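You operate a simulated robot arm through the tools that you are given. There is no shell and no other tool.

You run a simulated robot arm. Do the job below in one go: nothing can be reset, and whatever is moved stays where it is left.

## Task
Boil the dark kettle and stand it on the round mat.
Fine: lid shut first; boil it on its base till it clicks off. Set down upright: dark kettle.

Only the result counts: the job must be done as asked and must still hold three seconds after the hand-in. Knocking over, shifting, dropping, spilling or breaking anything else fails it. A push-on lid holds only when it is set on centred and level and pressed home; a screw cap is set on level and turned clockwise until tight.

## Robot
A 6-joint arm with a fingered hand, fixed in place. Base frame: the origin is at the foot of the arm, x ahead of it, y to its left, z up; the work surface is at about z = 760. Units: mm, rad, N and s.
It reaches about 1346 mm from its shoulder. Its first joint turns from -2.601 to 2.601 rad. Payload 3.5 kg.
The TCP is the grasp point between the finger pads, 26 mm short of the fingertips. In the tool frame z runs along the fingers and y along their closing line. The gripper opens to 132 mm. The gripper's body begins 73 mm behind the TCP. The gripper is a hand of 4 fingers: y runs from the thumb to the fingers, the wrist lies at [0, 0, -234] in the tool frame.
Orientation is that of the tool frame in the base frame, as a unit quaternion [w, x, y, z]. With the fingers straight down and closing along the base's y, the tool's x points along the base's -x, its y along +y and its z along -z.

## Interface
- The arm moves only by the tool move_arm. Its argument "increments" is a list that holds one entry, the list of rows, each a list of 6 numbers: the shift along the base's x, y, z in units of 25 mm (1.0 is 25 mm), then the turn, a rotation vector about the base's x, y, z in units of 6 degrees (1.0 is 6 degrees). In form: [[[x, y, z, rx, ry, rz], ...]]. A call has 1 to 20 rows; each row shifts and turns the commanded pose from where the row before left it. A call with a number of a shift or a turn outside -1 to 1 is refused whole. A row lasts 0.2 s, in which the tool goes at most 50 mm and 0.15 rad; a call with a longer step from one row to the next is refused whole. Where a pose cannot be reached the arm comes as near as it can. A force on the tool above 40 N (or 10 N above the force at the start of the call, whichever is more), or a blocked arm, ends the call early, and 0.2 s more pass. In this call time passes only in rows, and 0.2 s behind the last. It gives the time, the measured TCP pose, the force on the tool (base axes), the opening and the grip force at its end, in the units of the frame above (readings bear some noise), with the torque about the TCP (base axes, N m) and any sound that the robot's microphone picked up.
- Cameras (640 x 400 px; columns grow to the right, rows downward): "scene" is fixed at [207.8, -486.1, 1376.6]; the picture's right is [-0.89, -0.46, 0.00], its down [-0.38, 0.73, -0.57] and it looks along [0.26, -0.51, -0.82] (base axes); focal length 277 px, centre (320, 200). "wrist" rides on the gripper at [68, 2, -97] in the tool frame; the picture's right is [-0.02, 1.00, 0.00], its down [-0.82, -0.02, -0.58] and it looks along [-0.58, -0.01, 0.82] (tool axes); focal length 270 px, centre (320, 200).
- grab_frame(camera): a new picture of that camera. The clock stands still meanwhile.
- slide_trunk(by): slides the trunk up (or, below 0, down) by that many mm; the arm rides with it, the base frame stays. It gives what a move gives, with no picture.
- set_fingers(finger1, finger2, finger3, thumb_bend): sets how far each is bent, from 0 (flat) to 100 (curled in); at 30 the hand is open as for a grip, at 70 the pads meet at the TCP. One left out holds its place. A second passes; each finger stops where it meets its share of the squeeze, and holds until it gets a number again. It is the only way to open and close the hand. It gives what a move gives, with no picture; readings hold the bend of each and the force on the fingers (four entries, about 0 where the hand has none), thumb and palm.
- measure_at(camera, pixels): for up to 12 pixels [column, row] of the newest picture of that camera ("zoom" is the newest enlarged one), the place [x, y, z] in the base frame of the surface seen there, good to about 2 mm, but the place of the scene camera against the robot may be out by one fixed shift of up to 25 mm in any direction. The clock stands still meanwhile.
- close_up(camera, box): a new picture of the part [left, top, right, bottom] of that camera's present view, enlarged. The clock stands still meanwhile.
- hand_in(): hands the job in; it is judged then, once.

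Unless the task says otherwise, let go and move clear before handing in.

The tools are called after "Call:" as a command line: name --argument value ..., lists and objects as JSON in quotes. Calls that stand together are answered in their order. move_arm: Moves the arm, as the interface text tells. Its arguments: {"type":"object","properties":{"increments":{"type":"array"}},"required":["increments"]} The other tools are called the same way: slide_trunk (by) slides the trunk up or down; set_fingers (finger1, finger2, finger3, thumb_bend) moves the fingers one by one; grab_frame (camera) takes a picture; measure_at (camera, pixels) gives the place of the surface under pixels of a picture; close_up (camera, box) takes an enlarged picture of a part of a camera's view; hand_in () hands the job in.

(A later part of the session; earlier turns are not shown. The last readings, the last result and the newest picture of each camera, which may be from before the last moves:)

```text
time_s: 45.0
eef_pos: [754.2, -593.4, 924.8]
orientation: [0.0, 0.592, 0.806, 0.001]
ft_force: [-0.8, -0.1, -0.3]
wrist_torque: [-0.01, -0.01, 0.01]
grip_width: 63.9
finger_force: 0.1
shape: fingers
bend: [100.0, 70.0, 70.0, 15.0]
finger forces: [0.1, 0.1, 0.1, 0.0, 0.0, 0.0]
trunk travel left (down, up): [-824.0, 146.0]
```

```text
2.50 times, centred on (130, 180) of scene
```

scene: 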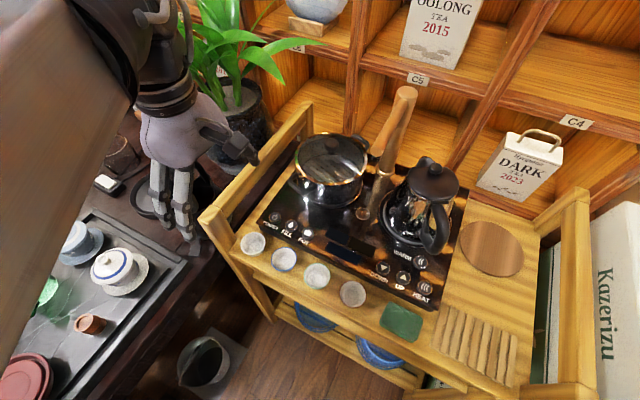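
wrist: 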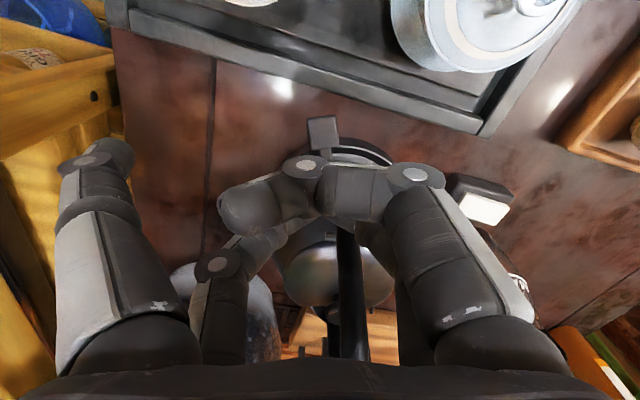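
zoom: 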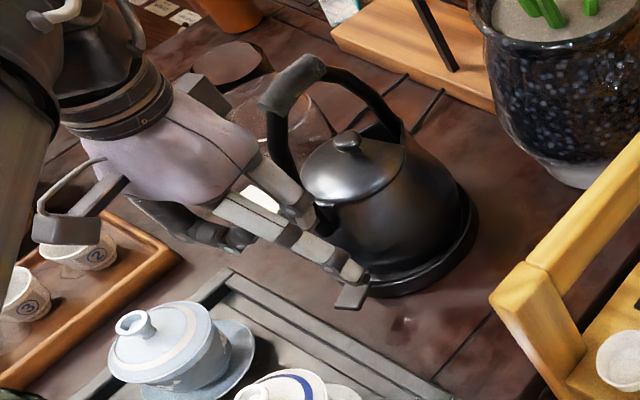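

Finger1 now crosses under the palm toward (240,205) and the thumb points out at (100,155). I'll measure their heights to be sure that they stay above fingers 2/3's tips.

Call:
measure_at --camera "wrist" --pixels '[[235, 205], [265, 190], [305, 165], [350, 190], [300, 190], [280, 235], [105, 150], [120, 155], [90, 165], [322, 130], [330, 120], [312, 125]]'

```text
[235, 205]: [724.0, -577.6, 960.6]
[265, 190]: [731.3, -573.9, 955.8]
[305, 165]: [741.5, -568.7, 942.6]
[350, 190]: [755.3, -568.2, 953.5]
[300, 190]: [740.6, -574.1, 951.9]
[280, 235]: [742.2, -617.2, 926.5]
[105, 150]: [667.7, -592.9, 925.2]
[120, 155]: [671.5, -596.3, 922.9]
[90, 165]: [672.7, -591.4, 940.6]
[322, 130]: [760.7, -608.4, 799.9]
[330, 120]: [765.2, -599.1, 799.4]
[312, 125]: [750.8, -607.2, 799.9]
```

Finger1 sits some 25 mm above the pressing tips and the thumb is clear of the tray, with the paddle (758,-609) right below fingers 2/3. I'll descend 90 mm and then press in small steps, listening for a click.

Call:
slide_trunk --by -90

Call:
close_up --camera "scene" --box '[80, 150, 200, 260]'

Call:
grab_frame --camera "wrist"

```text
time_s: 46.3
eef_pos: [753.4, -593.7, 835.9]
orientation: [0.0, 0.591, 0.807, 0.0]
ft_force: [-0.3, 0.1, -0.4]
wrist_torque: [0.02, -0.01, -0.01]
grip_width: 63.8
finger_force: 0.1
shape: fingers
bend: [100.0, 70.0, 70.0, 15.0]
finger forces: [0.1, 0.0, 0.1, 0.0, 0.0, 0.0]
trunk travel left (down, up): [-734.0, 236.0]
```

```text
3.64 times, centred on (140, 205) of scene
```

zoom: 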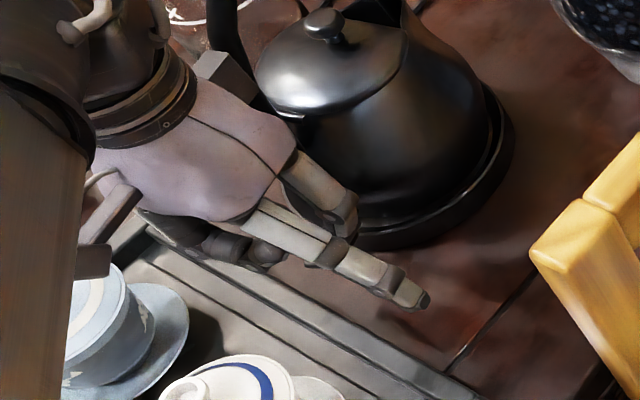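

```text
taken
```

wrist: 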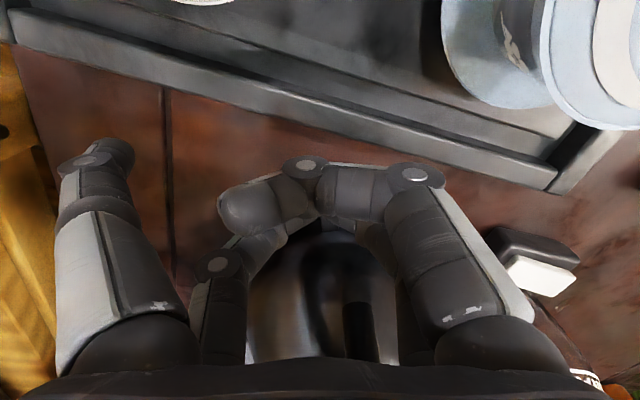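

The tips hover just over the paddle and nothing else is touched. I'll press in small steps.

Call:
slide_trunk --by -7

Call:
slide_trunk --by -3

Call:
slide_trunk --by -3

```text
time_s: 46.8
eef_pos: [754.0, -593.7, 828.5]
orientation: [0.001, 0.592, 0.806, -0.001]
ft_force: [-0.3, 0.6, 0.1]
wrist_torque: [0.02, -0.01, 0.05]
grip_width: 64.3
finger_force: 0.0
shape: fingers
bend: [100.0, 70.0, 70.0, 15.0]
finger forces: [0.0, 0.0, 0.0, 0.0, 0.1, 0.0]
trunk travel left (down, up): [-727.0, 243.0]
```

```text
time_s: 47.3
eef_pos: [754.1, -593.3, 825.4]
orientation: [-0.001, 0.591, 0.807, 0.0]
ft_force: [-0.5, 0.0, 0.5]
wrist_torque: [-0.01, -0.03, 0.02]
grip_width: 64.1
finger_force: 0.2
shape: fingers
bend: [100.0, 70.0, 70.0, 15.0]
finger forces: [0.0, 0.1, 0.0, 0.0, 0.1, 0.0]
trunk travel left (down, up): [-724.0, 246.0]
```

```text
time_s: 47.9
eef_pos: [754.4, -592.7, 822.1]
orientation: [-0.001, 0.591, 0.807, 0.001]
ft_force: [0.0, 0.4, 0.4]
wrist_torque: [0.03, 0.0, 0.0]
grip_width: 63.8
finger_force: 0.0
shape: fingers
bend: [100.0, 70.0, 70.0, 15.0]
finger forces: [0.0, 0.1, 0.0, 0.1, 0.0, 0.1]
trunk travel left (down, up): [-721.0, 249.0]
```

No force yet at an expected tip height of ~796; I'll keep going in 3 mm steps.

Call:
slide_trunk --by -3

Call:
slide_trunk --by -3

Call:
close_up --camera "scene" --box '[100, 180, 180, 250]'

```text
time_s: 48.4
eef_pos: [754.4, -593.7, 819.7]
orientation: [0.0, 0.592, 0.806, 0.0]
ft_force: [0.9, 0.8, -0.3]
wrist_torque: [0.0, -0.03, 0.0]
grip_width: 64.2
finger_force: 0.0
shape: fingers
bend: [100.0, 70.0, 70.0, 15.0]
finger forces: [0.1, 0.4, 0.0, 0.0, 0.0, 0.0]
trunk travel left (down, up): [-718.0, 252.0]
```

```text
time_s: 48.9
eef_pos: [753.3, -592.1, 817.5]
orientation: [0.001, 0.592, 0.806, -0.001]
ft_force: [-0.5, 0.5, 12.3]
wrist_torque: [-0.21, -0.1, 0.01]
grip_width: 64.2
finger_force: 5.5
shape: fingers
bend: [100.0, 71.0, 71.0, 15.0]
finger forces: [0.0, 7.2, 5.5, 0.1, 0.1, 0.0]
trunk travel left (down, up): [-715.0, 255.0]
```

```text
5.71 times, centred on (140, 215) of scene
```

zoom: 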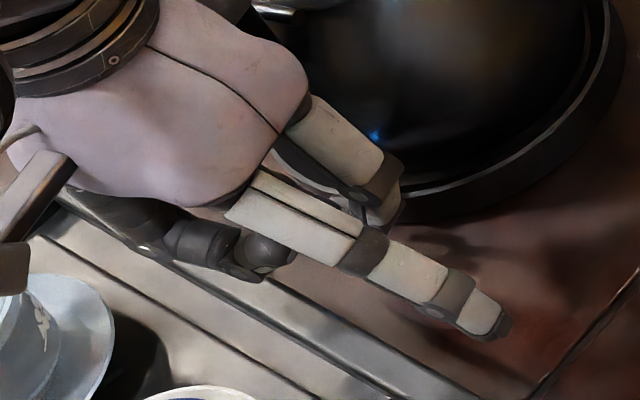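

A blue light now glows on the kettle body at zoom (375,135), with 12 N on the paddle. I'll lift off and check that it stays lit.

Call:
slide_trunk --by 60

Call:
close_up --camera "scene" --box '[100, 150, 200, 240]'

```text
time_s: 49.9
eef_pos: [754.1, -593.7, 876.1]
orientation: [0.0, 0.591, 0.806, 0.0]
ft_force: [0.0, 0.3, -0.2]
wrist_torque: [0.02, -0.04, 0.0]
grip_width: 64.1
finger_force: 0.1
shape: fingers
bend: [100.0, 70.0, 70.0, 15.0]
finger forces: [0.1, 0.0, 0.0, 0.0, 0.0, 0.0]
trunk travel left (down, up): [-775.0, 195.0]
```

```text
4.44 times, centred on (150, 195) of scene
```

zoom: 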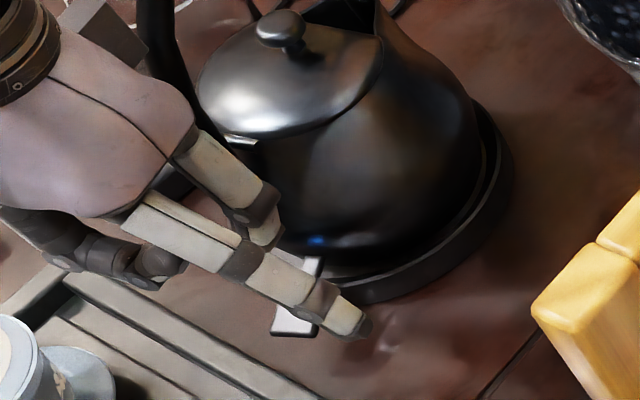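

The blue light stays lit, so it is boiling. I'll raise the hand clear and wait, listening for the click.

Call:
slide_trunk --by 170

Call:
set_fingers --finger1 30 --finger2 30 --finger3 30 --thumb_bend 30

Call:
move_arm --increments '[[[0, 0, 0, 0, 0, 0], [0, 0, 0, 0, 0, 0], [0, 0, 0, 0, 0, 0], [0, 0, 0, 0, 0, 0], [0, 0, 0, 0, 0, 0], [0, 0, 0, 0, 0, 0], [0, 0, 0, 0, 0, 0], [0, 0, 0, 0, 0, 0], [0, 0, 0, 0, 0, 0], [0, 0, 0, 0, 0, 0], [0, 0, 0, 0, 0, 0], [0, 0, 0, 0, 0, 0], [0, 0, 0, 0, 0, 0], [0, 0, 0, 0, 0, 0], [0, 0, 0, 0, 0, 0], [0, 0, 0, 0, 0, 0], [0, 0, 0, 0, 0, 0], [0, 0, 0, 0, 0, 0], [0, 0, 0, 0, 0, 0], [0, 0, 0, 0, 0, 0]]]'

Call:
close_up --camera "scene" --box '[100, 130, 200, 240]'

```text
time_s: 51.8
eef_pos: [754.1, -593.1, 1047.7]
orientation: [0.0, 0.591, 0.807, 0.0]
ft_force: [-0.2, -0.1, 0.1]
wrist_torque: [0.02, 0.01, 0.0]
grip_width: 64.2
finger_force: 0.0
shape: fingers
bend: [100.0, 70.0, 70.0, 15.0]
finger forces: [0.1, 0.1, 0.1, 0.0, 0.0, 0.0]
trunk travel left (down, up): [-945.0, 25.0]
```

```text
time_s: 52.8
eef_pos: [753.1, -593.8, 1046.4]
orientation: [0.0, 0.591, 0.806, 0.0]
ft_force: [0.5, -0.1, 0.2]
wrist_torque: [0.01, 0.02, 0.01]
grip_width: 132.7
finger_force: 0.0
shape: fingers
bend: [30.0, 30.0, 30.0, 30.0]
finger forces: [0.0, 0.0, 0.0, 0.0, 0.0, 0.0]
trunk travel left (down, up): [-945.0, 25.0]
```

```text
time_s: 57.0
eef_pos: [755.1, -594.3, 1046.8]
orientation: [0.001, 0.591, 0.807, 0.0]
ft_force: [-0.6, -0.2, -0.2]
wrist_torque: [0.02, 0.0, 0.01]
grip_width: 132.7
finger_force: 0.1
shape: fingers
bend: [30.0, 30.0, 30.0, 30.0]
finger forces: [0.0, 0.0, 0.0, 0.0, 0.0, 0.0]
trunk travel left (down, up): [-945.0, 25.0]
```

```text
3.64 times, centred on (150, 185) of scene
```

zoom: 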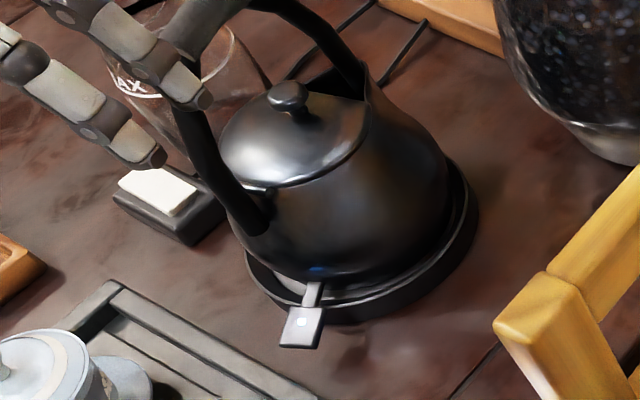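

The light near zoom (315,270) looks still lit and no click has been reported. I'll keep waiting.

Call:
move_arm --increments '[[[0, 0, 0, 0, 0, 0], [0, 0, 0, 0, 0, 0], [0, 0, 0, 0, 0, 0], [0, 0, 0, 0, 0, 0], [0, 0, 0, 0, 0, 0], [0, 0, 0, 0, 0, 0], [0, 0, 0, 0, 0, 0], [0, 0, 0, 0, 0, 0], [0, 0, 0, 0, 0, 0], [0, 0, 0, 0, 0, 0], [0, 0, 0, 0, 0, 0], [0, 0, 0, 0, 0, 0], [0, 0, 0, 0, 0, 0], [0, 0, 0, 0, 0, 0], [0, 0, 0, 0, 0, 0], [0, 0, 0, 0, 0, 0], [0, 0, 0, 0, 0, 0], [0, 0, 0, 0, 0, 0], [0, 0, 0, 0, 0, 0], [0, 0, 0, 0, 0, 0]]]'

Call:
move_arm --increments '[[[0, 0, 0, 0, 0, 0], [0, 0, 0, 0, 0, 0], [0, 0, 0, 0, 0, 0], [0, 0, 0, 0, 0, 0], [0, 0, 0, 0, 0, 0], [0, 0, 0, 0, 0, 0], [0, 0, 0, 0, 0, 0], [0, 0, 0, 0, 0, 0], [0, 0, 0, 0, 0, 0], [0, 0, 0, 0, 0, 0], [0, 0, 0, 0, 0, 0], [0, 0, 0, 0, 0, 0], [0, 0, 0, 0, 0, 0], [0, 0, 0, 0, 0, 0], [0, 0, 0, 0, 0, 0], [0, 0, 0, 0, 0, 0], [0, 0, 0, 0, 0, 0], [0, 0, 0, 0, 0, 0], [0, 0, 0, 0, 0, 0], [0, 0, 0, 0, 0, 0]]]'

Call:
close_up --camera "scene" --box '[120, 170, 190, 240]'

```text
time_s: 61.2
eef_pos: [754.2, -594.1, 1046.0]
orientation: [0.0, 0.592, 0.806, -0.001]
ft_force: [-0.4, -0.8, 0.7]
wrist_torque: [0.0, -0.01, -0.04]
grip_width: 132.8
finger_force: 0.0
shape: fingers
bend: [30.0, 30.0, 30.0, 30.0]
finger forces: [0.1, 0.1, 0.0, 0.1, 0.0, 0.0]
trunk travel left (down, up): [-945.0, 25.0]
```

```text
time_s: 65.4
eef_pos: [753.1, -593.5, 1046.4]
orientation: [0.0, 0.592, 0.806, 0.0]
ft_force: [-0.2, 0.0, 0.1]
wrist_torque: [-0.04, 0.01, -0.01]
grip_width: 132.7
finger_force: 0.0
shape: fingers
bend: [30.0, 30.0, 30.0, 30.0]
finger forces: [0.2, 0.1, 0.0, 0.1, 0.0, 0.0]
trunk travel left (down, up): [-945.0, 25.0]
```

```text
5.71 times, centred on (155, 205) of scene
```

zoom: 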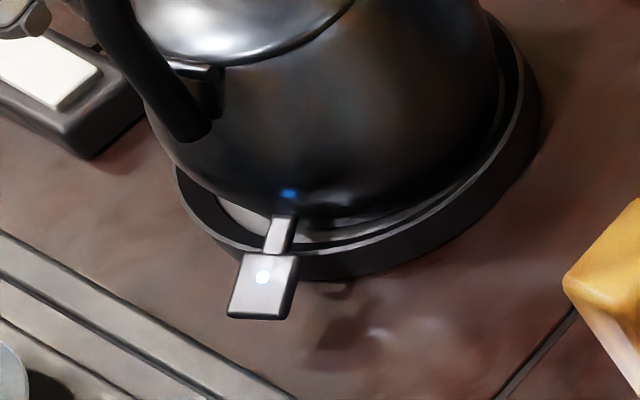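

A lit dot shows on the paddle at zoom (262,278) with its reflection on the body, and no click has come yet. While it boils I'll move the empty hand, staying high, to survey the mat.

Call:
move_arm --increments '[[[-0.936, 0.351, 0, 0, 0, 0], [-0.936, 0.351, 0, 0, 0, 0], [-0.936, 0.351, 0, 0, 0, 0], [-0.936, 0.351, 0, 0, 0, 0], [-0.936, 0.351, 0, 0, 0, 0], [-0.936, 0.351, 0, 0, 0, 0], [-0.936, 0.351, 0, 0, 0, 0], [-0.936, 0.351, 0, 0, 0, 0], [-0.936, 0.351, 0, 0, 0, 0], [-0.936, 0.351, 0, 0, 0, 0], [-0.936, 0.351, 0, 0, 0, 0], [-0.936, 0.351, 0, 0, 0, 0], [-0.936, 0.351, 0, 0, 0, 0]]]'

Call:
move_arm --increments '[[[-0.9, -0.4, 0, 0, 0, 0], [-0.9, -0.4, 0, 0, 0, 0], [-0.9, -0.4, 0, 0, 0, 0], [-0.9, -0.4, 0, 0, 0, 0], [-0.9, -0.4, 0, 0, 0, 0], [-0.9, -0.4, 0, 0, 0, 0], [-0.9, -0.4, 0, 0, 0, 0], [-0.9, -0.4, 0, 0, 0, 0], [-0.9, -0.4, 0, 0, 0, 0], [-0.9, -0.4, 0, 0, 0, 0], [-0.9, -0.4, 0, 0, 0, 0], [-0.9, -0.4, 0, 0, 0, 0], [-0.9, -0.4, 0, 0, 0, 0], [-0.9, -0.4, 0, 0, 0, 0], [-0.9, -0.4, 0, 0, 0, 0], [-0.9, -0.4, 0, 0, 0, 0], [-0.9, -0.4, 0, 0, 0, 0], [-0.9, -0.4, 0, 0, 0, 0], [-0.9, -0.4, 0, 0, 0, 0], [-0.9, -0.4, 0, 0, 0, 0]]]'

Call:
grab_frame --camera "wrist"

Call:
grab_frame --camera "scene"

```text
time_s: 68.2
eef_pos: [449.2, -479.3, 1047.3]
orientation: [0.001, 0.592, 0.806, 0.0]
ft_force: [-1.0, 0.6, -0.3]
wrist_torque: [0.03, 0.02, 0.0]
grip_width: 132.6
finger_force: 0.1
shape: fingers
bend: [30.0, 30.0, 30.0, 30.0]
finger forces: [0.0, 0.0, 0.0, 0.0, 0.0, 0.1]
trunk travel left (down, up): [-945.0, 25.0]
```

```text
time_s: 72.4
eef_pos: [-2.1, -679.3, 1045.6]
orientation: [0.0, 0.591, 0.807, 0.0]
ft_force: [0.2, -0.6, 0.0]
wrist_torque: [-0.03, -0.03, 0.01]
grip_width: 132.7
finger_force: 0.0
shape: fingers
bend: [30.0, 30.0, 30.0, 30.0]
finger forces: [0.0, 0.1, 0.0, 0.0, 0.1, 0.0]
trunk travel left (down, up): [-945.0, 25.0]
```

```text
taken
```

wrist: 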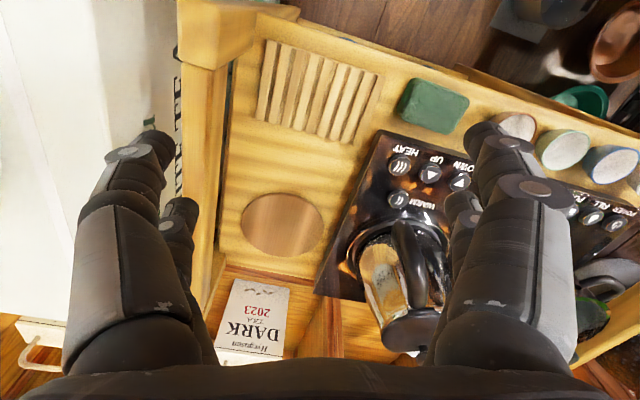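

```text
taken
```

scene: 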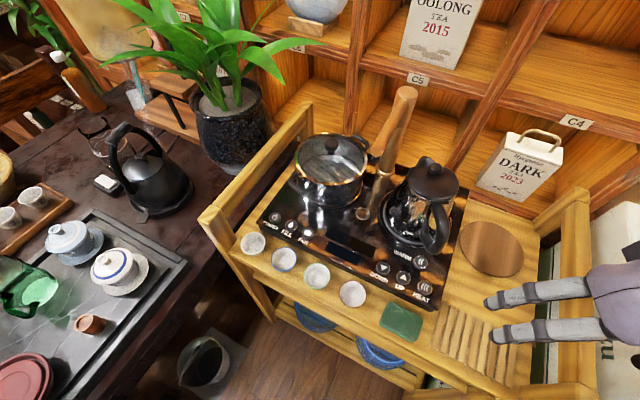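

The mat is at wrist (282,225) with the slatted trivet, glass kettle, tea box and rail around it. I'll measure its outline and the neighbours.

Call:
measure_at --camera "wrist" --pixels '[[282, 225], [242, 225], [322, 225], [282, 193], [282, 257], [252, 202], [312, 202], [312, 248], [255, 250], [205, 210], [225, 150], [270, 285]]'

Call:
measure_at --camera "wrist" --pixels '[[365, 265], [380, 250], [400, 230], [425, 260], [410, 330], [435, 110], [318, 70], [300, 130], [518, 120], [240, 320], [205, 100], [195, 30]]'

Call:
close_up --camera "scene" --box '[90, 110, 210, 230]'

```text
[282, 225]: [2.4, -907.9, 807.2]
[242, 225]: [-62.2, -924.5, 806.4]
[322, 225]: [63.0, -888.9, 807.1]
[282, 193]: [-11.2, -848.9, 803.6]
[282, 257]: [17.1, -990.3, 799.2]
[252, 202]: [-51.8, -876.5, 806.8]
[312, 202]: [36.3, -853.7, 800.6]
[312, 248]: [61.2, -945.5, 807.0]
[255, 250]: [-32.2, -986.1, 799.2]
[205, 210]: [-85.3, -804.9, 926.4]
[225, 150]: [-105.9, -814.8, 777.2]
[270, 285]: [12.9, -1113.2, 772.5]
```

```text
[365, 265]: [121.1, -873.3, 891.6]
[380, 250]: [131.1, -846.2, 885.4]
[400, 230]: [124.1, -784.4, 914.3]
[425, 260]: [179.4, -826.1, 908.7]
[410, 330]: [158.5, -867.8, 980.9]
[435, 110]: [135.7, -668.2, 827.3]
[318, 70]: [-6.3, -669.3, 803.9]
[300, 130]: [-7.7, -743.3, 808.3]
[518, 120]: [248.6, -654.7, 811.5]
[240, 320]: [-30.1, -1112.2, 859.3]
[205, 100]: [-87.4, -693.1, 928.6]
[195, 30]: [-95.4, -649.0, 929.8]
```

```text
3.33 times, centred on (150, 170) of scene
```

zoom: 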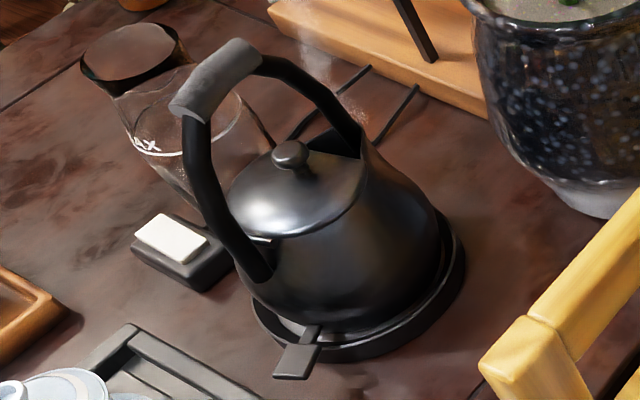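

Steam rises by the spout at zoom (320,60) and the paddle's light looks out. I'll zoom closely on the paddle.

Call:
close_up --camera "scene" --box '[120, 170, 190, 240]'

Call:
measure_at --camera "zoom" --pixels '[[260, 280], [280, 235], [240, 300], [275, 300]]'

Call:
close_up --camera "scene" --box '[110, 80, 210, 180]'

```text
5.71 times, centred on (155, 205) of scene
```

zoom: 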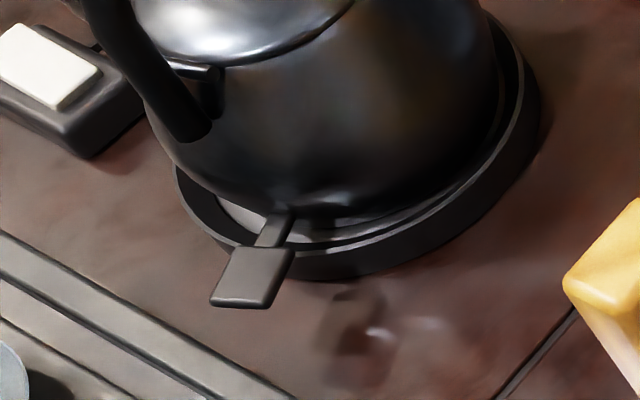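

```text
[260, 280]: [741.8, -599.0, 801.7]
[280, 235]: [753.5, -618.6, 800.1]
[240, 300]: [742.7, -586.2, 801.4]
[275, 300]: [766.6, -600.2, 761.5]
```

```text
4.00 times, centred on (160, 130) of scene
```

zoom: 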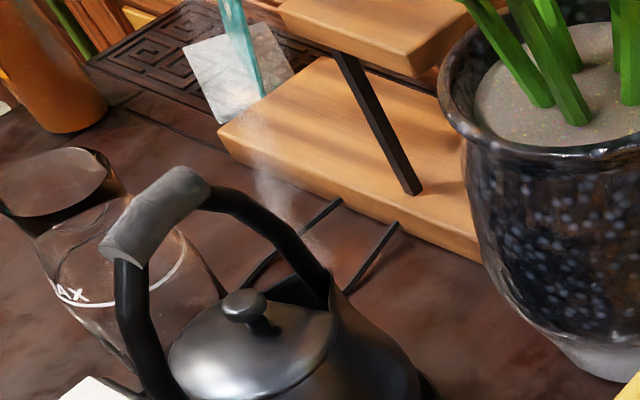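

The paddle is up and dark again and steam is rising, so it has boiled and switched itself off. The mat fits a centre of (4,-910.5), R≈66 at z 807. I'll return along the same high path to above the kettle.

Call:
move_arm --increments '[[[0.9, 0.4, 0, 0, 0, 0], [0.9, 0.4, 0, 0, 0, 0], [0.9, 0.4, 0, 0, 0, 0], [0.9, 0.4, 0, 0, 0, 0], [0.9, 0.4, 0, 0, 0, 0], [0.9, 0.4, 0, 0, 0, 0], [0.9, 0.4, 0, 0, 0, 0], [0.9, 0.4, 0, 0, 0, 0], [0.9, 0.4, 0, 0, 0, 0], [0.9, 0.4, 0, 0, 0, 0], [0.9, 0.4, 0, 0, 0, 0], [0.9, 0.4, 0, 0, 0, 0], [0.9, 0.4, 0, 0, 0, 0], [0.9, 0.4, 0, 0, 0, 0], [0.9, 0.4, 0, 0, 0, 0], [0.9, 0.4, 0, 0, 0, 0], [0.9, 0.4, 0, 0, 0, 0], [0.9, 0.4, 0, 0, 0, 0], [0.9, 0.4, 0, 0, 0, 0], [0.9, 0.4, 0, 0, 0, 0]]]'

Call:
move_arm --increments '[[[0.936, -0.351, 0, 0, 0, 0], [0.936, -0.351, 0, 0, 0, 0], [0.936, -0.351, 0, 0, 0, 0], [0.936, -0.351, 0, 0, 0, 0], [0.936, -0.351, 0, 0, 0, 0], [0.936, -0.351, 0, 0, 0, 0], [0.936, -0.351, 0, 0, 0, 0], [0.936, -0.351, 0, 0, 0, 0], [0.936, -0.351, 0, 0, 0, 0], [0.936, -0.351, 0, 0, 0, 0], [0.936, -0.351, 0, 0, 0, 0], [0.936, -0.351, 0, 0, 0, 0], [0.936, -0.351, 0, 0, 0, 0]]]'

Call:
grab_frame --camera "wrist"

Call:
close_up --camera "scene" --box '[90, 110, 210, 230]'

```text
time_s: 76.6
eef_pos: [449.6, -479.5, 1046.2]
orientation: [0.0, 0.591, 0.806, 0.001]
ft_force: [0.0, -0.3, 0.0]
wrist_torque: [0.0, 0.01, 0.02]
grip_width: 133.0
finger_force: 0.1
shape: fingers
bend: [30.0, 30.0, 30.0, 30.0]
finger forces: [0.0, 0.1, 0.0, 0.0, 0.1, 0.0]
trunk travel left (down, up): [-945.0, 25.0]
```

```text
time_s: 79.4
eef_pos: [755.2, -594.8, 1045.9]
orientation: [0.0, 0.592, 0.806, 0.0]
ft_force: [-0.8, 0.8, 0.4]
wrist_torque: [0.0, 0.02, 0.01]
grip_width: 132.8
finger_force: 0.1
shape: fingers
bend: [30.0, 30.0, 30.0, 30.0]
finger forces: [0.1, 0.1, 0.1, 0.1, 0.0, 0.0]
trunk travel left (down, up): [-945.0, 25.0]
```

```text
taken
```

wrist: 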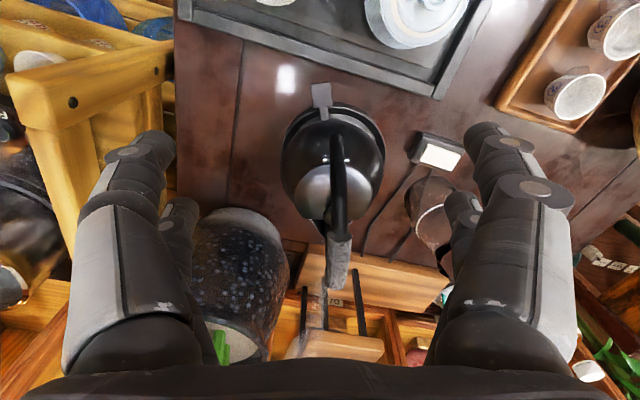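

```text
3.33 times, centred on (150, 170) of scene
```

zoom: 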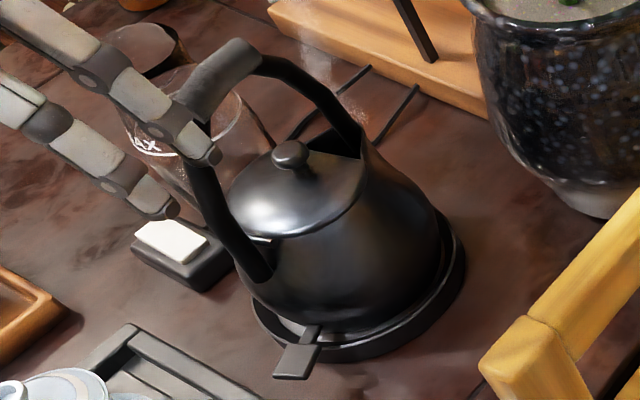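

Steam still rises and the kettle is unchanged. I'll move over it with the fingers half open and measure the bar for centring.

Call:
move_arm --increments '[[[0.384, -0.876, 0, 0, 0, 0], [0.384, -0.876, 0, 0, 0, 0], [0.384, -0.876, 0, 0, 0, 0], [0.384, -0.876, 0, 0, 0, 0], [0.384, -0.8, 0, 0, 0, 0], [0, 0, 0, 0, 0, 0]]]'

Call:
set_fingers --finger1 52 --finger2 52 --finger3 52 --thumb_bend 52

Call:
grab_frame --camera "wrist"

Call:
measure_at --camera "wrist" --pixels '[[305, 100], [321, 100], [336, 100], [307, 140], [321, 140], [335, 140], [308, 175], [320, 175], [332, 175], [290, 70], [355, 70]]'

```text
time_s: 80.8
eef_pos: [802.1, -702.4, 1046.1]
orientation: [0.0, 0.591, 0.807, 0.0]
ft_force: [-0.4, -0.1, -0.2]
wrist_torque: [0.01, 0.02, -0.01]
grip_width: 132.6
finger_force: 0.1
shape: fingers
bend: [30.0, 30.0, 30.0, 30.0]
finger forces: [0.0, 0.1, 0.0, 0.0, 0.0, 0.1]
trunk travel left (down, up): [-945.0, 25.0]
```

```text
time_s: 81.8
eef_pos: [801.6, -701.8, 1046.1]
orientation: [0.001, 0.592, 0.806, 0.0]
ft_force: [0.2, 0.2, -0.4]
wrist_torque: [0.03, 0.05, 0.0]
grip_width: 59.5
finger_force: 0.0
shape: fingers
bend: [52.0, 52.0, 52.0, 52.0]
finger forces: [0.0, 0.0, 0.0, 0.0, 0.0, 0.0]
trunk travel left (down, up): [-945.0, 25.0]
```

```text
taken
```

wrist: 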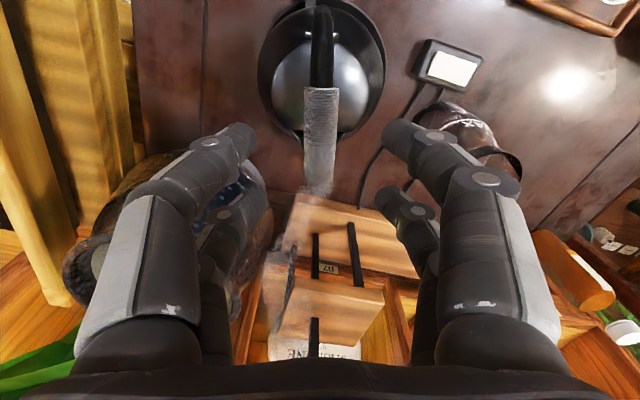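

```text
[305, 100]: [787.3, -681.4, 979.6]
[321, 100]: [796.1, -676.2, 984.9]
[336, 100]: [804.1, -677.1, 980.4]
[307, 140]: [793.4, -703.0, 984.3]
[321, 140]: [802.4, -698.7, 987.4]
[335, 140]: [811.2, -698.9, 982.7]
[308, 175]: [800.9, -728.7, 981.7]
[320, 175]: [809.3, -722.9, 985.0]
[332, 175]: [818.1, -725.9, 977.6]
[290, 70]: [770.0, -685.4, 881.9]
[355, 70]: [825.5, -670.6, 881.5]
```

The bar passes (803,-702), within about 1 mm of the TCP. I'll lower 76 mm and close the cage on it as before.

Call:
move_arm --increments '[[[0.05, 0.04, 0, 0, 0, 0]]]'

Call:
slide_trunk --by -76

Call:
set_fingers --finger1 80 --finger2 80 --finger3 80 --thumb_bend 80

Call:
grab_frame --camera "wrist"

```text
time_s: 82.2
eef_pos: [803.8, -700.9, 1046.6]
orientation: [0.0, 0.592, 0.806, 0.0]
ft_force: [0.7, -0.7, 0.8]
wrist_torque: [0.0, -0.01, 0.04]
grip_width: 59.6
finger_force: 0.0
shape: fingers
bend: [52.0, 52.0, 52.0, 52.0]
finger forces: [0.0, 0.0, 0.0, 0.1, 0.0, 0.0]
trunk travel left (down, up): [-945.0, 25.0]
```

```text
time_s: 83.3
eef_pos: [804.1, -701.5, 970.8]
orientation: [-0.001, 0.591, 0.806, 0.001]
ft_force: [0.2, -0.9, 0.1]
wrist_torque: [0.0, 0.0, 0.04]
grip_width: 59.7
finger_force: 0.0
shape: fingers
bend: [52.0, 52.0, 52.0, 52.0]
finger forces: [0.0, 0.1, 0.0, 0.0, 0.0, 0.0]
trunk travel left (down, up): [-869.0, 101.0]
```

```text
time_s: 84.3
eef_pos: [803.7, -700.2, 969.5]
orientation: [0.0, 0.591, 0.806, 0.001]
ft_force: [-1.2, 0.0, -3.0]
wrist_torque: [-0.01, -0.05, 0.04]
grip_width: 0.2
finger_force: 0.0
shape: fingers
bend: [74.0, 75.0, 75.0, 74.0]
finger forces: [0.1, 0.1, 0.1, 0.0, 0.0, 0.1]
trunk travel left (down, up): [-869.0, 101.0]
```

```text
taken
```

wrist: 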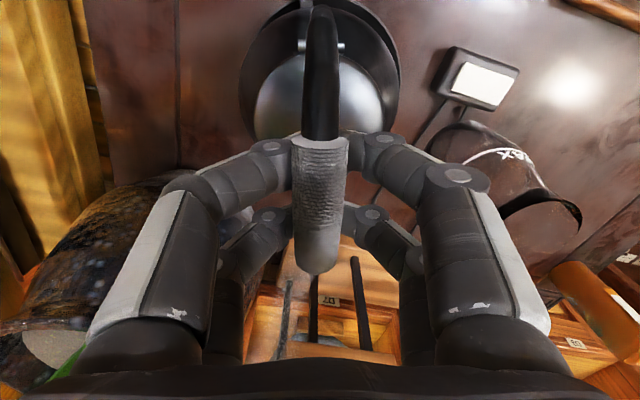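

The cage is closed round the bar again. I'll lift straight up in stages and check that it comes cleanly off the base.

Call:
slide_trunk --by 15

Call:
slide_trunk --by 20

Call:
close_up --camera "scene" --box '[90, 90, 210, 230]'

```text
time_s: 85.0
eef_pos: [804.2, -701.8, 984.4]
orientation: [0.0, 0.591, 0.806, 0.001]
ft_force: [-0.8, -0.4, -1.3]
wrist_torque: [-0.11, -0.06, 0.03]
grip_width: 0.0
finger_force: 6.6
shape: fingers
bend: [75.0, 75.0, 75.0, 75.0]
finger forces: [6.3, 0.0, 0.1, 0.1, 7.2, 0.0]
trunk travel left (down, up): [-884.0, 86.0]
```

```text
time_s: 85.7
eef_pos: [804.5, -702.5, 1006.4]
orientation: [0.0, 0.592, 0.806, -0.001]
ft_force: [-0.2, 0.1, -11.0]
wrist_torque: [-0.15, -0.08, 0.02]
grip_width: 0.1
finger_force: 8.4
shape: fingers
bend: [75.0, 75.0, 75.0, 76.0]
finger forces: [8.4, 0.0, 0.1, 0.0, 8.3, 0.0]
trunk travel left (down, up): [-904.0, 66.0]
```

```text
2.86 times, centred on (150, 160) of scene
```

zoom: 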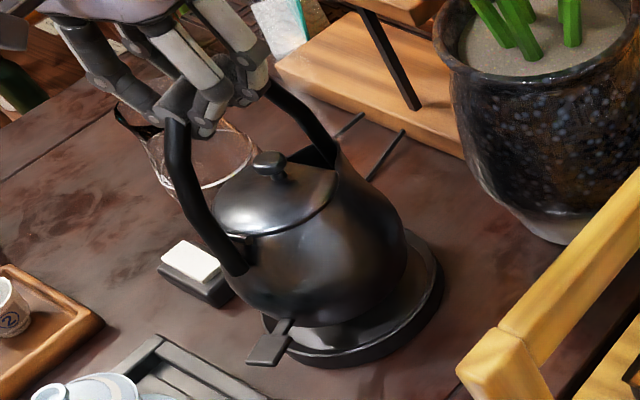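

The kettle is off the base (11 N), which stayed in place. I'll raise to the top of the travel.

Call:
slide_trunk --by 64

Call:
grab_frame --camera "wrist"

Call:
close_up --camera "scene" --box '[60, 60, 220, 240]'

Call:
measure_at --camera "wrist" --pixels '[[280, 100], [360, 100], [265, 90], [385, 90], [322, 210]]'

```text
time_s: 86.7
eef_pos: [804.6, -701.6, 1068.8]
orientation: [-0.001, 0.591, 0.806, 0.001]
ft_force: [0.0, 1.4, -11.1]
wrist_torque: [-0.08, -0.02, 0.02]
grip_width: 0.0
finger_force: 8.6
shape: fingers
bend: [75.0, 75.0, 75.0, 76.0]
finger forces: [8.5, 0.0, 0.0, 0.0, 8.5, 0.1]
trunk travel left (down, up): [-968.0, 2.0]
```

```text
taken
```

wrist: 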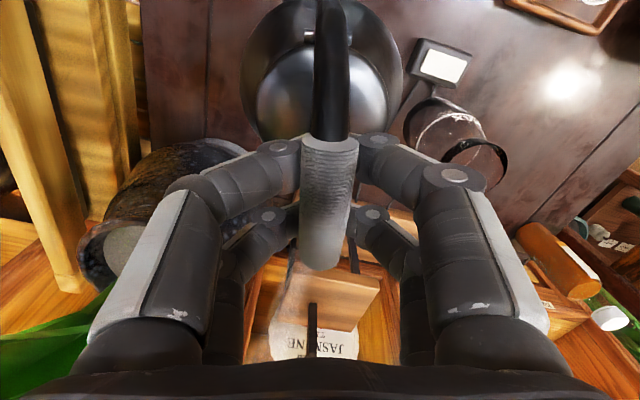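

```text
2.22 times, centred on (140, 150) of scene
```

zoom: 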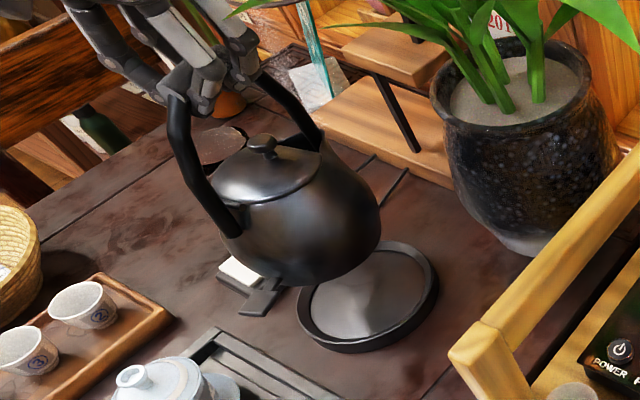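

```text
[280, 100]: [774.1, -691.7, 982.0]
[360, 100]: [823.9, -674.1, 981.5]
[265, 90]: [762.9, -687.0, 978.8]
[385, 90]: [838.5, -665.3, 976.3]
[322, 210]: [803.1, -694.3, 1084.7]
```

The kettle hangs level with its bottom near z 875. I'll carry it along a diagonal toward (597,-548), which passes between the rail post (548,-626) and the cup knob (665,-495, z 864), stopping halfway to look.

Call:
move_arm --increments '[[[-0.14, 0.1, 0, 0, 0, 0], [-0.28, 0.21, 0, 0, 0, 0], [-0.42, 0.31, 0, 0, 0, 0], [-0.47, 0.348, 0, 0, 0, 0], [-0.47, 0.348, 0, 0, 0, 0], [-0.47, 0.348, 0, 0, 0, 0], [-0.47, 0.348, 0, 0, 0, 0], [-0.47, 0.348, 0, 0, 0, 0], [-0.47, 0.348, 0, 0, 0, 0], [-0.28, 0.21, 0, 0, 0, 0], [-0.14, 0.1, 0, 0, 0, 0], [0, 0, 0, 0, 0, 0]]]'

Call:
grab_frame --camera "wrist"

Call:
close_up --camera "scene" --box '[60, 90, 260, 300]'

```text
time_s: 89.3
eef_pos: [702.9, -627.0, 1068.1]
orientation: [0.0, 0.591, 0.807, 0.0]
ft_force: [0.0, -0.3, -10.6]
wrist_torque: [0.03, -0.01, 0.0]
grip_width: 0.0
finger_force: 8.4
shape: fingers
bend: [75.0, 75.0, 75.0, 76.0]
finger forces: [8.9, 0.0, 0.0, 0.1, 8.7, 0.1]
trunk travel left (down, up): [-968.0, 2.0]
```

```text
taken
```

wrist: 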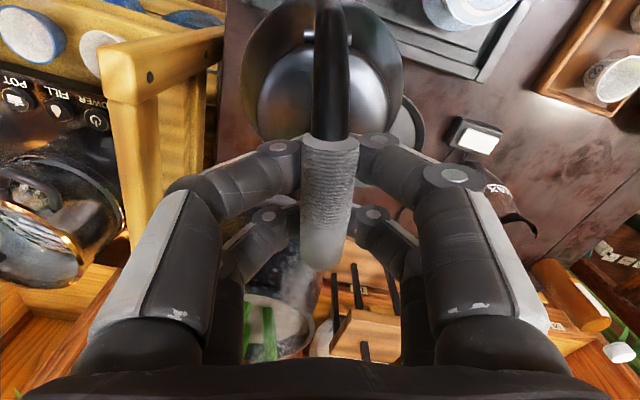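

```text
1.90 times, centred on (160, 195) of scene
```

zoom: 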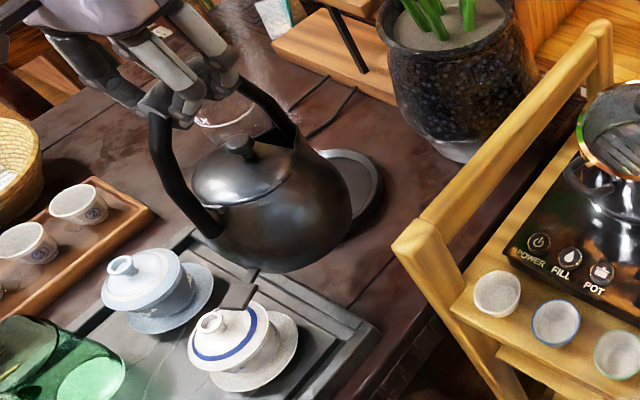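

The kettle hangs steady; its paddle passes ~25 mm above the gaiwan's knob level. I'll continue to (597,-548).

Call:
move_arm --increments '[[[-0.14, 0.1, 0, 0, 0, 0], [-0.28, 0.21, 0, 0, 0, 0], [-0.42, 0.31, 0, 0, 0, 0], [-0.47, 0.348, 0, 0, 0, 0], [-0.47, 0.348, 0, 0, 0, 0], [-0.47, 0.348, 0, 0, 0, 0], [-0.47, 0.348, 0, 0, 0, 0], [-0.47, 0.348, 0, 0, 0, 0], [-0.47, 0.348, 0, 0, 0, 0], [-0.35, 0.26, 0, 0, 0, 0], [-0.2, 0.15, 0, 0, 0, 0], [0, 0, 0, 0, 0, 0]]]'

Call:
grab_frame --camera "wrist"

Call:
close_up --camera "scene" --box '[60, 90, 260, 300]'

```text
time_s: 91.9
eef_pos: [595.5, -549.6, 1068.6]
orientation: [0.0, 0.592, 0.806, 0.0]
ft_force: [0.0, -1.4, 0.1]
wrist_torque: [-0.2, -0.06, 0.04]
grip_width: 0.0
finger_force: 9.6
shape: fingers
bend: [75.0, 75.0, 75.0, 76.0]
finger forces: [10.0, 0.1, 0.0, 0.0, 9.4, 0.1]
trunk travel left (down, up): [-968.0, 2.0]
```

```text
taken
```

wrist: 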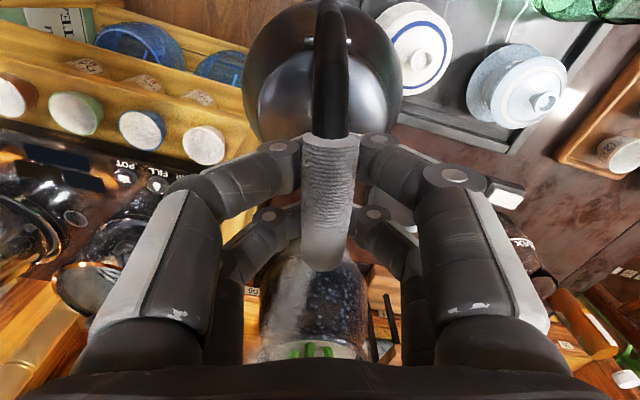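

```text
1.90 times, centred on (160, 195) of scene
```

zoom: 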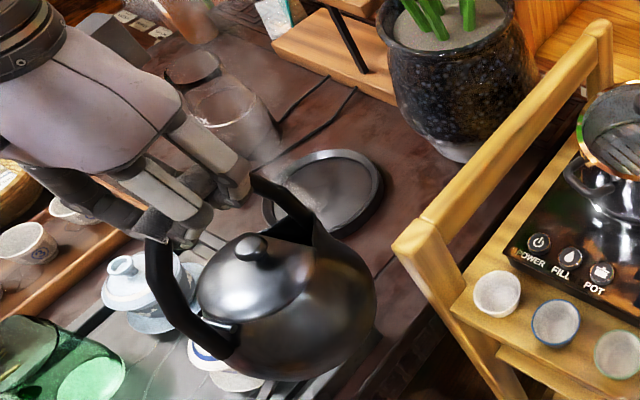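

Clear of both the post and the cups; the kettle still hangs steady. I'll carry on to (450,-500).

Call:
move_arm --increments '[[[-0.15, 0.05, 0, 0, 0, 0], [-0.3, 0.1, 0, 0, 0, 0], [-0.45, 0.15, 0, 0, 0, 0], [-0.5, 0.17, 0, 0, 0, 0], [-0.5, 0.17, 0, 0, 0, 0], [-0.5, 0.17, 0, 0, 0, 0], [-0.5, 0.17, 0, 0, 0, 0], [-0.5, 0.17, 0, 0, 0, 0], [-0.5, 0.17, 0, 0, 0, 0], [-0.5, 0.17, 0, 0, 0, 0], [-0.5, 0.17, 0, 0, 0, 0], [-0.5, 0.17, 0, 0, 0, 0], [-0.5, 0.17, 0, 0, 0, 0], [-0.3, 0.1, 0, 0, 0, 0], [-0.15, 0.05, 0, 0, 0, 0], [0, 0, 0, 0, 0, 0]]]'

Call:
grab_frame --camera "wrist"

Call:
grab_frame --camera "scene"

```text
time_s: 95.3
eef_pos: [436.7, -494.3, 1069.1]
orientation: [0.0, 0.592, 0.806, 0.0]
ft_force: [-0.5, 0.0, -10.1]
wrist_torque: [-0.05, 0.01, 0.0]
grip_width: 0.0
finger_force: 4.4
shape: fingers
bend: [75.0, 76.0, 75.0, 76.0]
finger forces: [0.0, 0.1, 0.0, 0.1, 8.7, 0.0]
trunk travel left (down, up): [-968.0, 2.0]
```

```text
taken
```

wrist: 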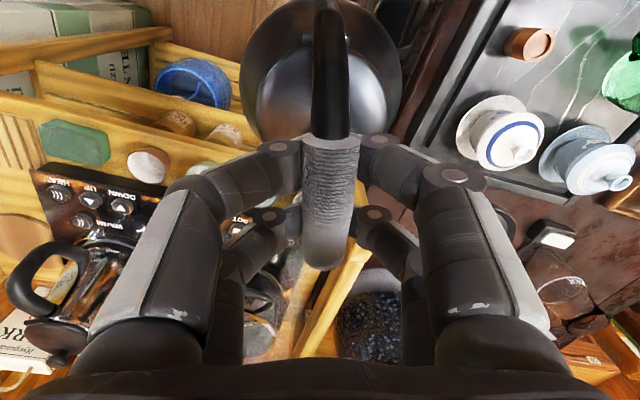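

```text
taken
```

scene: 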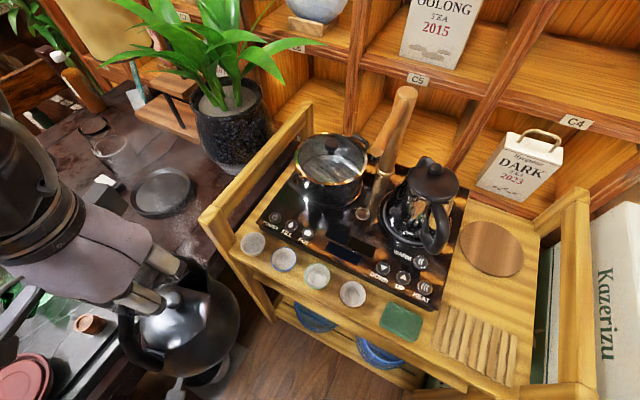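

The kettle is now in front of the trolley at (437,-494). I'll carry it along the trolley's front to about (12,-560) in two calls.

Call:
move_arm --increments '[[[-0.2, -0.03, 0, 0, 0, 0], [-0.4, -0.06, 0, 0, 0, 0], [-0.6, -0.093, 0, 0, 0, 0], [-0.6, -0.093, 0, 0, 0, 0], [-0.6, -0.093, 0, 0, 0, 0], [-0.6, -0.093, 0, 0, 0, 0], [-0.6, -0.093, 0, 0, 0, 0], [-0.6, -0.093, 0, 0, 0, 0], [-0.6, -0.093, 0, 0, 0, 0], [-0.6, -0.093, 0, 0, 0, 0], [-0.6, -0.093, 0, 0, 0, 0], [-0.6, -0.093, 0, 0, 0, 0], [-0.6, -0.093, 0, 0, 0, 0], [-0.6, -0.093, 0, 0, 0, 0], [-0.6, -0.093, 0, 0, 0, 0], [-0.4, -0.06, 0, 0, 0, 0], [-0.2, -0.03, 0, 0, 0, 0], [0, 0, 0, 0, 0, 0]]]'

Call:
move_arm --increments '[[[-0.2, -0.03, 0, 0, 0, 0], [-0.4, -0.06, 0, 0, 0, 0], [-0.6, -0.093, 0, 0, 0, 0], [-0.6, -0.093, 0, 0, 0, 0], [-0.6, -0.093, 0, 0, 0, 0], [-0.6, -0.093, 0, 0, 0, 0], [-0.6, -0.093, 0, 0, 0, 0], [-0.6, -0.093, 0, 0, 0, 0], [-0.6, -0.093, 0, 0, 0, 0], [-0.6, -0.093, 0, 0, 0, 0], [-0.6, -0.093, 0, 0, 0, 0], [-0.6, -0.093, 0, 0, 0, 0], [-0.6, -0.093, 0, 0, 0, 0], [-0.5, -0.07, 0, 0, 0, 0], [-0.3, -0.04, 0, 0, 0, 0], [-0.1, -0.02, 0, 0, 0, 0], [0, 0, 0, 0, 0, 0]]]'

Call:
grab_frame --camera "wrist"

Call:
grab_frame --camera "scene"

```text
time_s: 99.1
eef_pos: [211.7, -529.9, 1068.5]
orientation: [-0.001, 0.591, 0.807, 0.001]
ft_force: [0.0, 0.2, -10.6]
wrist_torque: [0.05, 0.04, 0.01]
grip_width: 0.0
finger_force: 0.0
shape: fingers
bend: [75.0, 76.0, 76.0, 76.0]
finger forces: [0.1, 0.0, 0.1, 0.0, 0.0, 0.0]
trunk travel left (down, up): [-968.0, 2.0]
```

```text
time_s: 102.7
eef_pos: [8.9, -560.0, 1070.0]
orientation: [0.0, 0.591, 0.807, -0.001]
ft_force: [0.3, 0.8, -11.0]
wrist_torque: [-0.09, -0.01, 0.02]
grip_width: 0.1
finger_force: 0.0
shape: fingers
bend: [75.0, 76.0, 76.0, 76.0]
finger forces: [0.0, 0.0, 0.0, 0.1, 0.0, 0.0]
trunk travel left (down, up): [-968.0, 2.0]
```

```text
taken
```

wrist: 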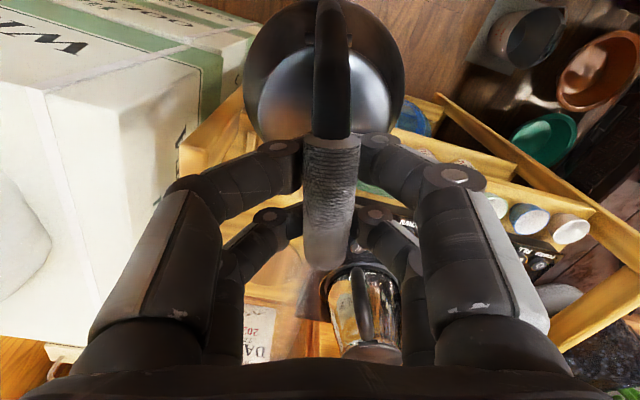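

```text
taken
```

scene: 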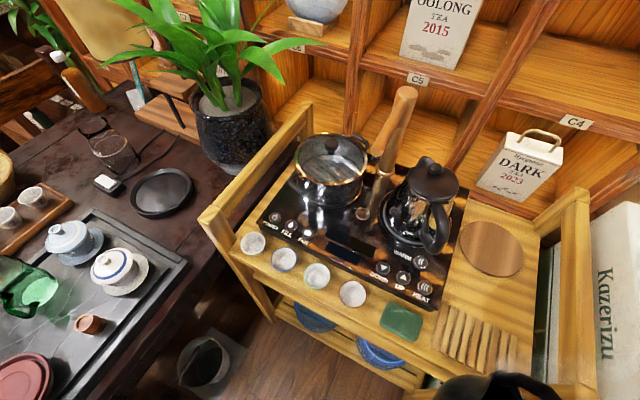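

The kettle is before the trolley at (9,-560). I'll bring it in over the trivet toward the mat along x≈16, stopping at y≈-740 to check the rail clearance.

Call:
move_arm --increments '[[[0.05, -0.2, 0, 0, 0, 0], [0.05, -0.4, 0, 0, 0, 0], [0.05, -0.6, 0, 0, 0, 0], [0.05, -0.6, 0, 0, 0, 0], [0.05, -0.6, 0, 0, 0, 0], [0.05, -0.6, 0, 0, 0, 0], [0, -0.6, 0, 0, 0, 0], [0, -0.6, 0, 0, 0, 0], [0, -0.6, 0, 0, 0, 0], [0, -0.6, 0, 0, 0, 0], [0, -0.6, 0, 0, 0, 0], [0, -0.6, 0, 0, 0, 0], [0, -0.4, 0, 0, 0, 0], [0, -0.2, 0, 0, 0, 0], [0, 0, 0, 0, 0, 0]]]'

Call:
grab_frame --camera "wrist"

Call:
close_up --camera "scene" --box '[380, 130, 640, 400]'

```text
time_s: 105.9
eef_pos: [15.6, -740.8, 1068.3]
orientation: [0.0, 0.591, 0.806, 0.0]
ft_force: [-0.4, 0.1, -9.6]
wrist_torque: [-0.11, 0.0, 0.01]
grip_width: 0.0
finger_force: 4.2
shape: fingers
bend: [75.0, 76.0, 76.0, 76.0]
finger forces: [0.0, 0.1, 0.1, 0.0, 9.5, 0.1]
trunk travel left (down, up): [-968.0, 2.0]
```

```text
taken
```

wrist: 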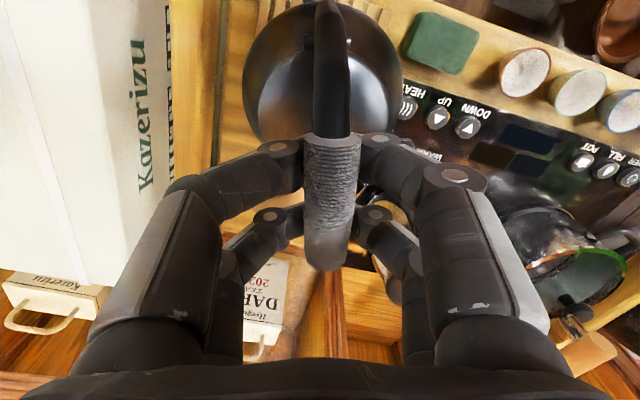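

```text
1.48 times, centred on (510, 265) of scene
```

zoom: 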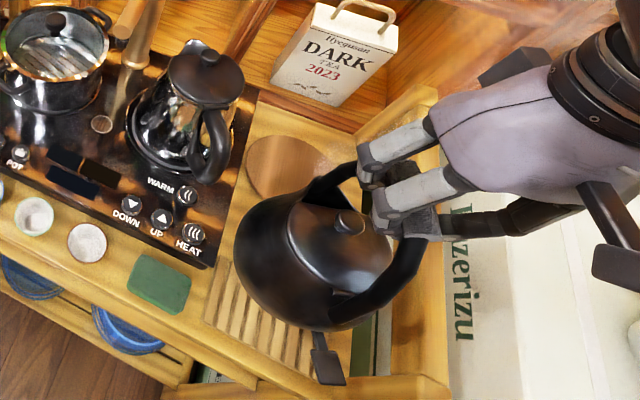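

Clear on both sides. I'll go the remaining 170 mm to the mat's centre.

Call:
move_arm --increments '[[[0, -0.2, 0, 0, 0, 0], [0, -0.4, 0, 0, 0, 0], [-0.04, -0.6, 0, 0, 0, 0], [-0.04, -0.6, 0, 0, 0, 0], [-0.04, -0.6, 0, 0, 0, 0], [-0.04, -0.6, 0, 0, 0, 0], [-0.05, -0.6, 0, 0, 0, 0], [-0.05, -0.6, 0, 0, 0, 0], [-0.05, -0.6, 0, 0, 0, 0], [-0.05, -0.6, 0, 0, 0, 0], [-0.05, -0.6, 0, 0, 0, 0], [-0.05, -0.4, 0, 0, 0, 0], [0, -0.25, 0, 0, 0, 0], [0, -0.14, 0, 0, 0, 0], [0, 0, 0, 0, 0, 0], [0, 0, 0, 0, 0, 0]]]'

Call:
grab_frame --camera "wrist"

Call:
close_up --camera "scene" --box '[380, 130, 640, 400]'

```text
time_s: 109.3
eef_pos: [4.5, -909.9, 1069.4]
orientation: [0.0, 0.592, 0.806, 0.0]
ft_force: [0.8, -0.3, -11.1]
wrist_torque: [-0.08, 0.0, -0.03]
grip_width: 0.2
finger_force: 4.4
shape: fingers
bend: [74.0, 76.0, 76.0, 76.0]
finger forces: [9.0, 0.0, 0.0, 0.0, 0.1, 0.0]
trunk travel left (down, up): [-968.0, 2.0]
```

```text
taken
```

wrist: 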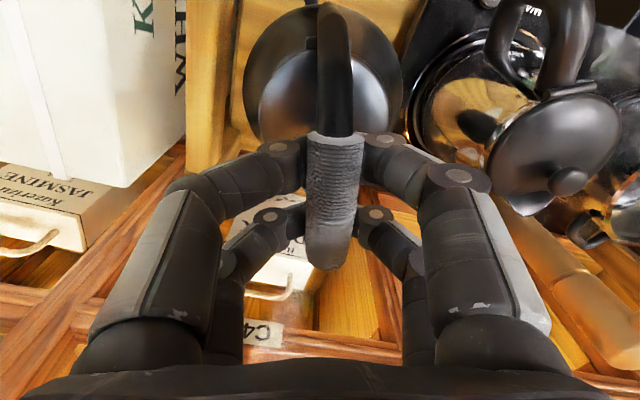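

```text
1.48 times, centred on (510, 265) of scene
```

zoom: 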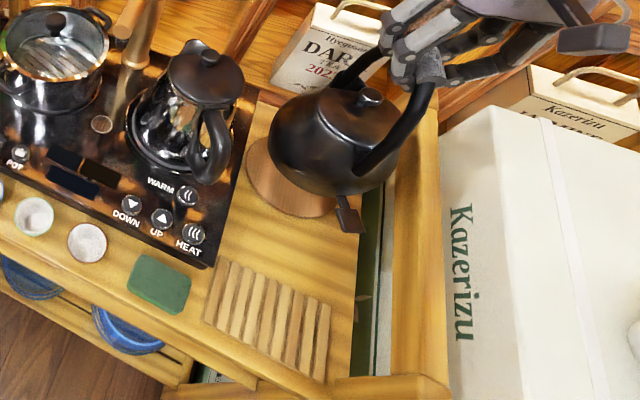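

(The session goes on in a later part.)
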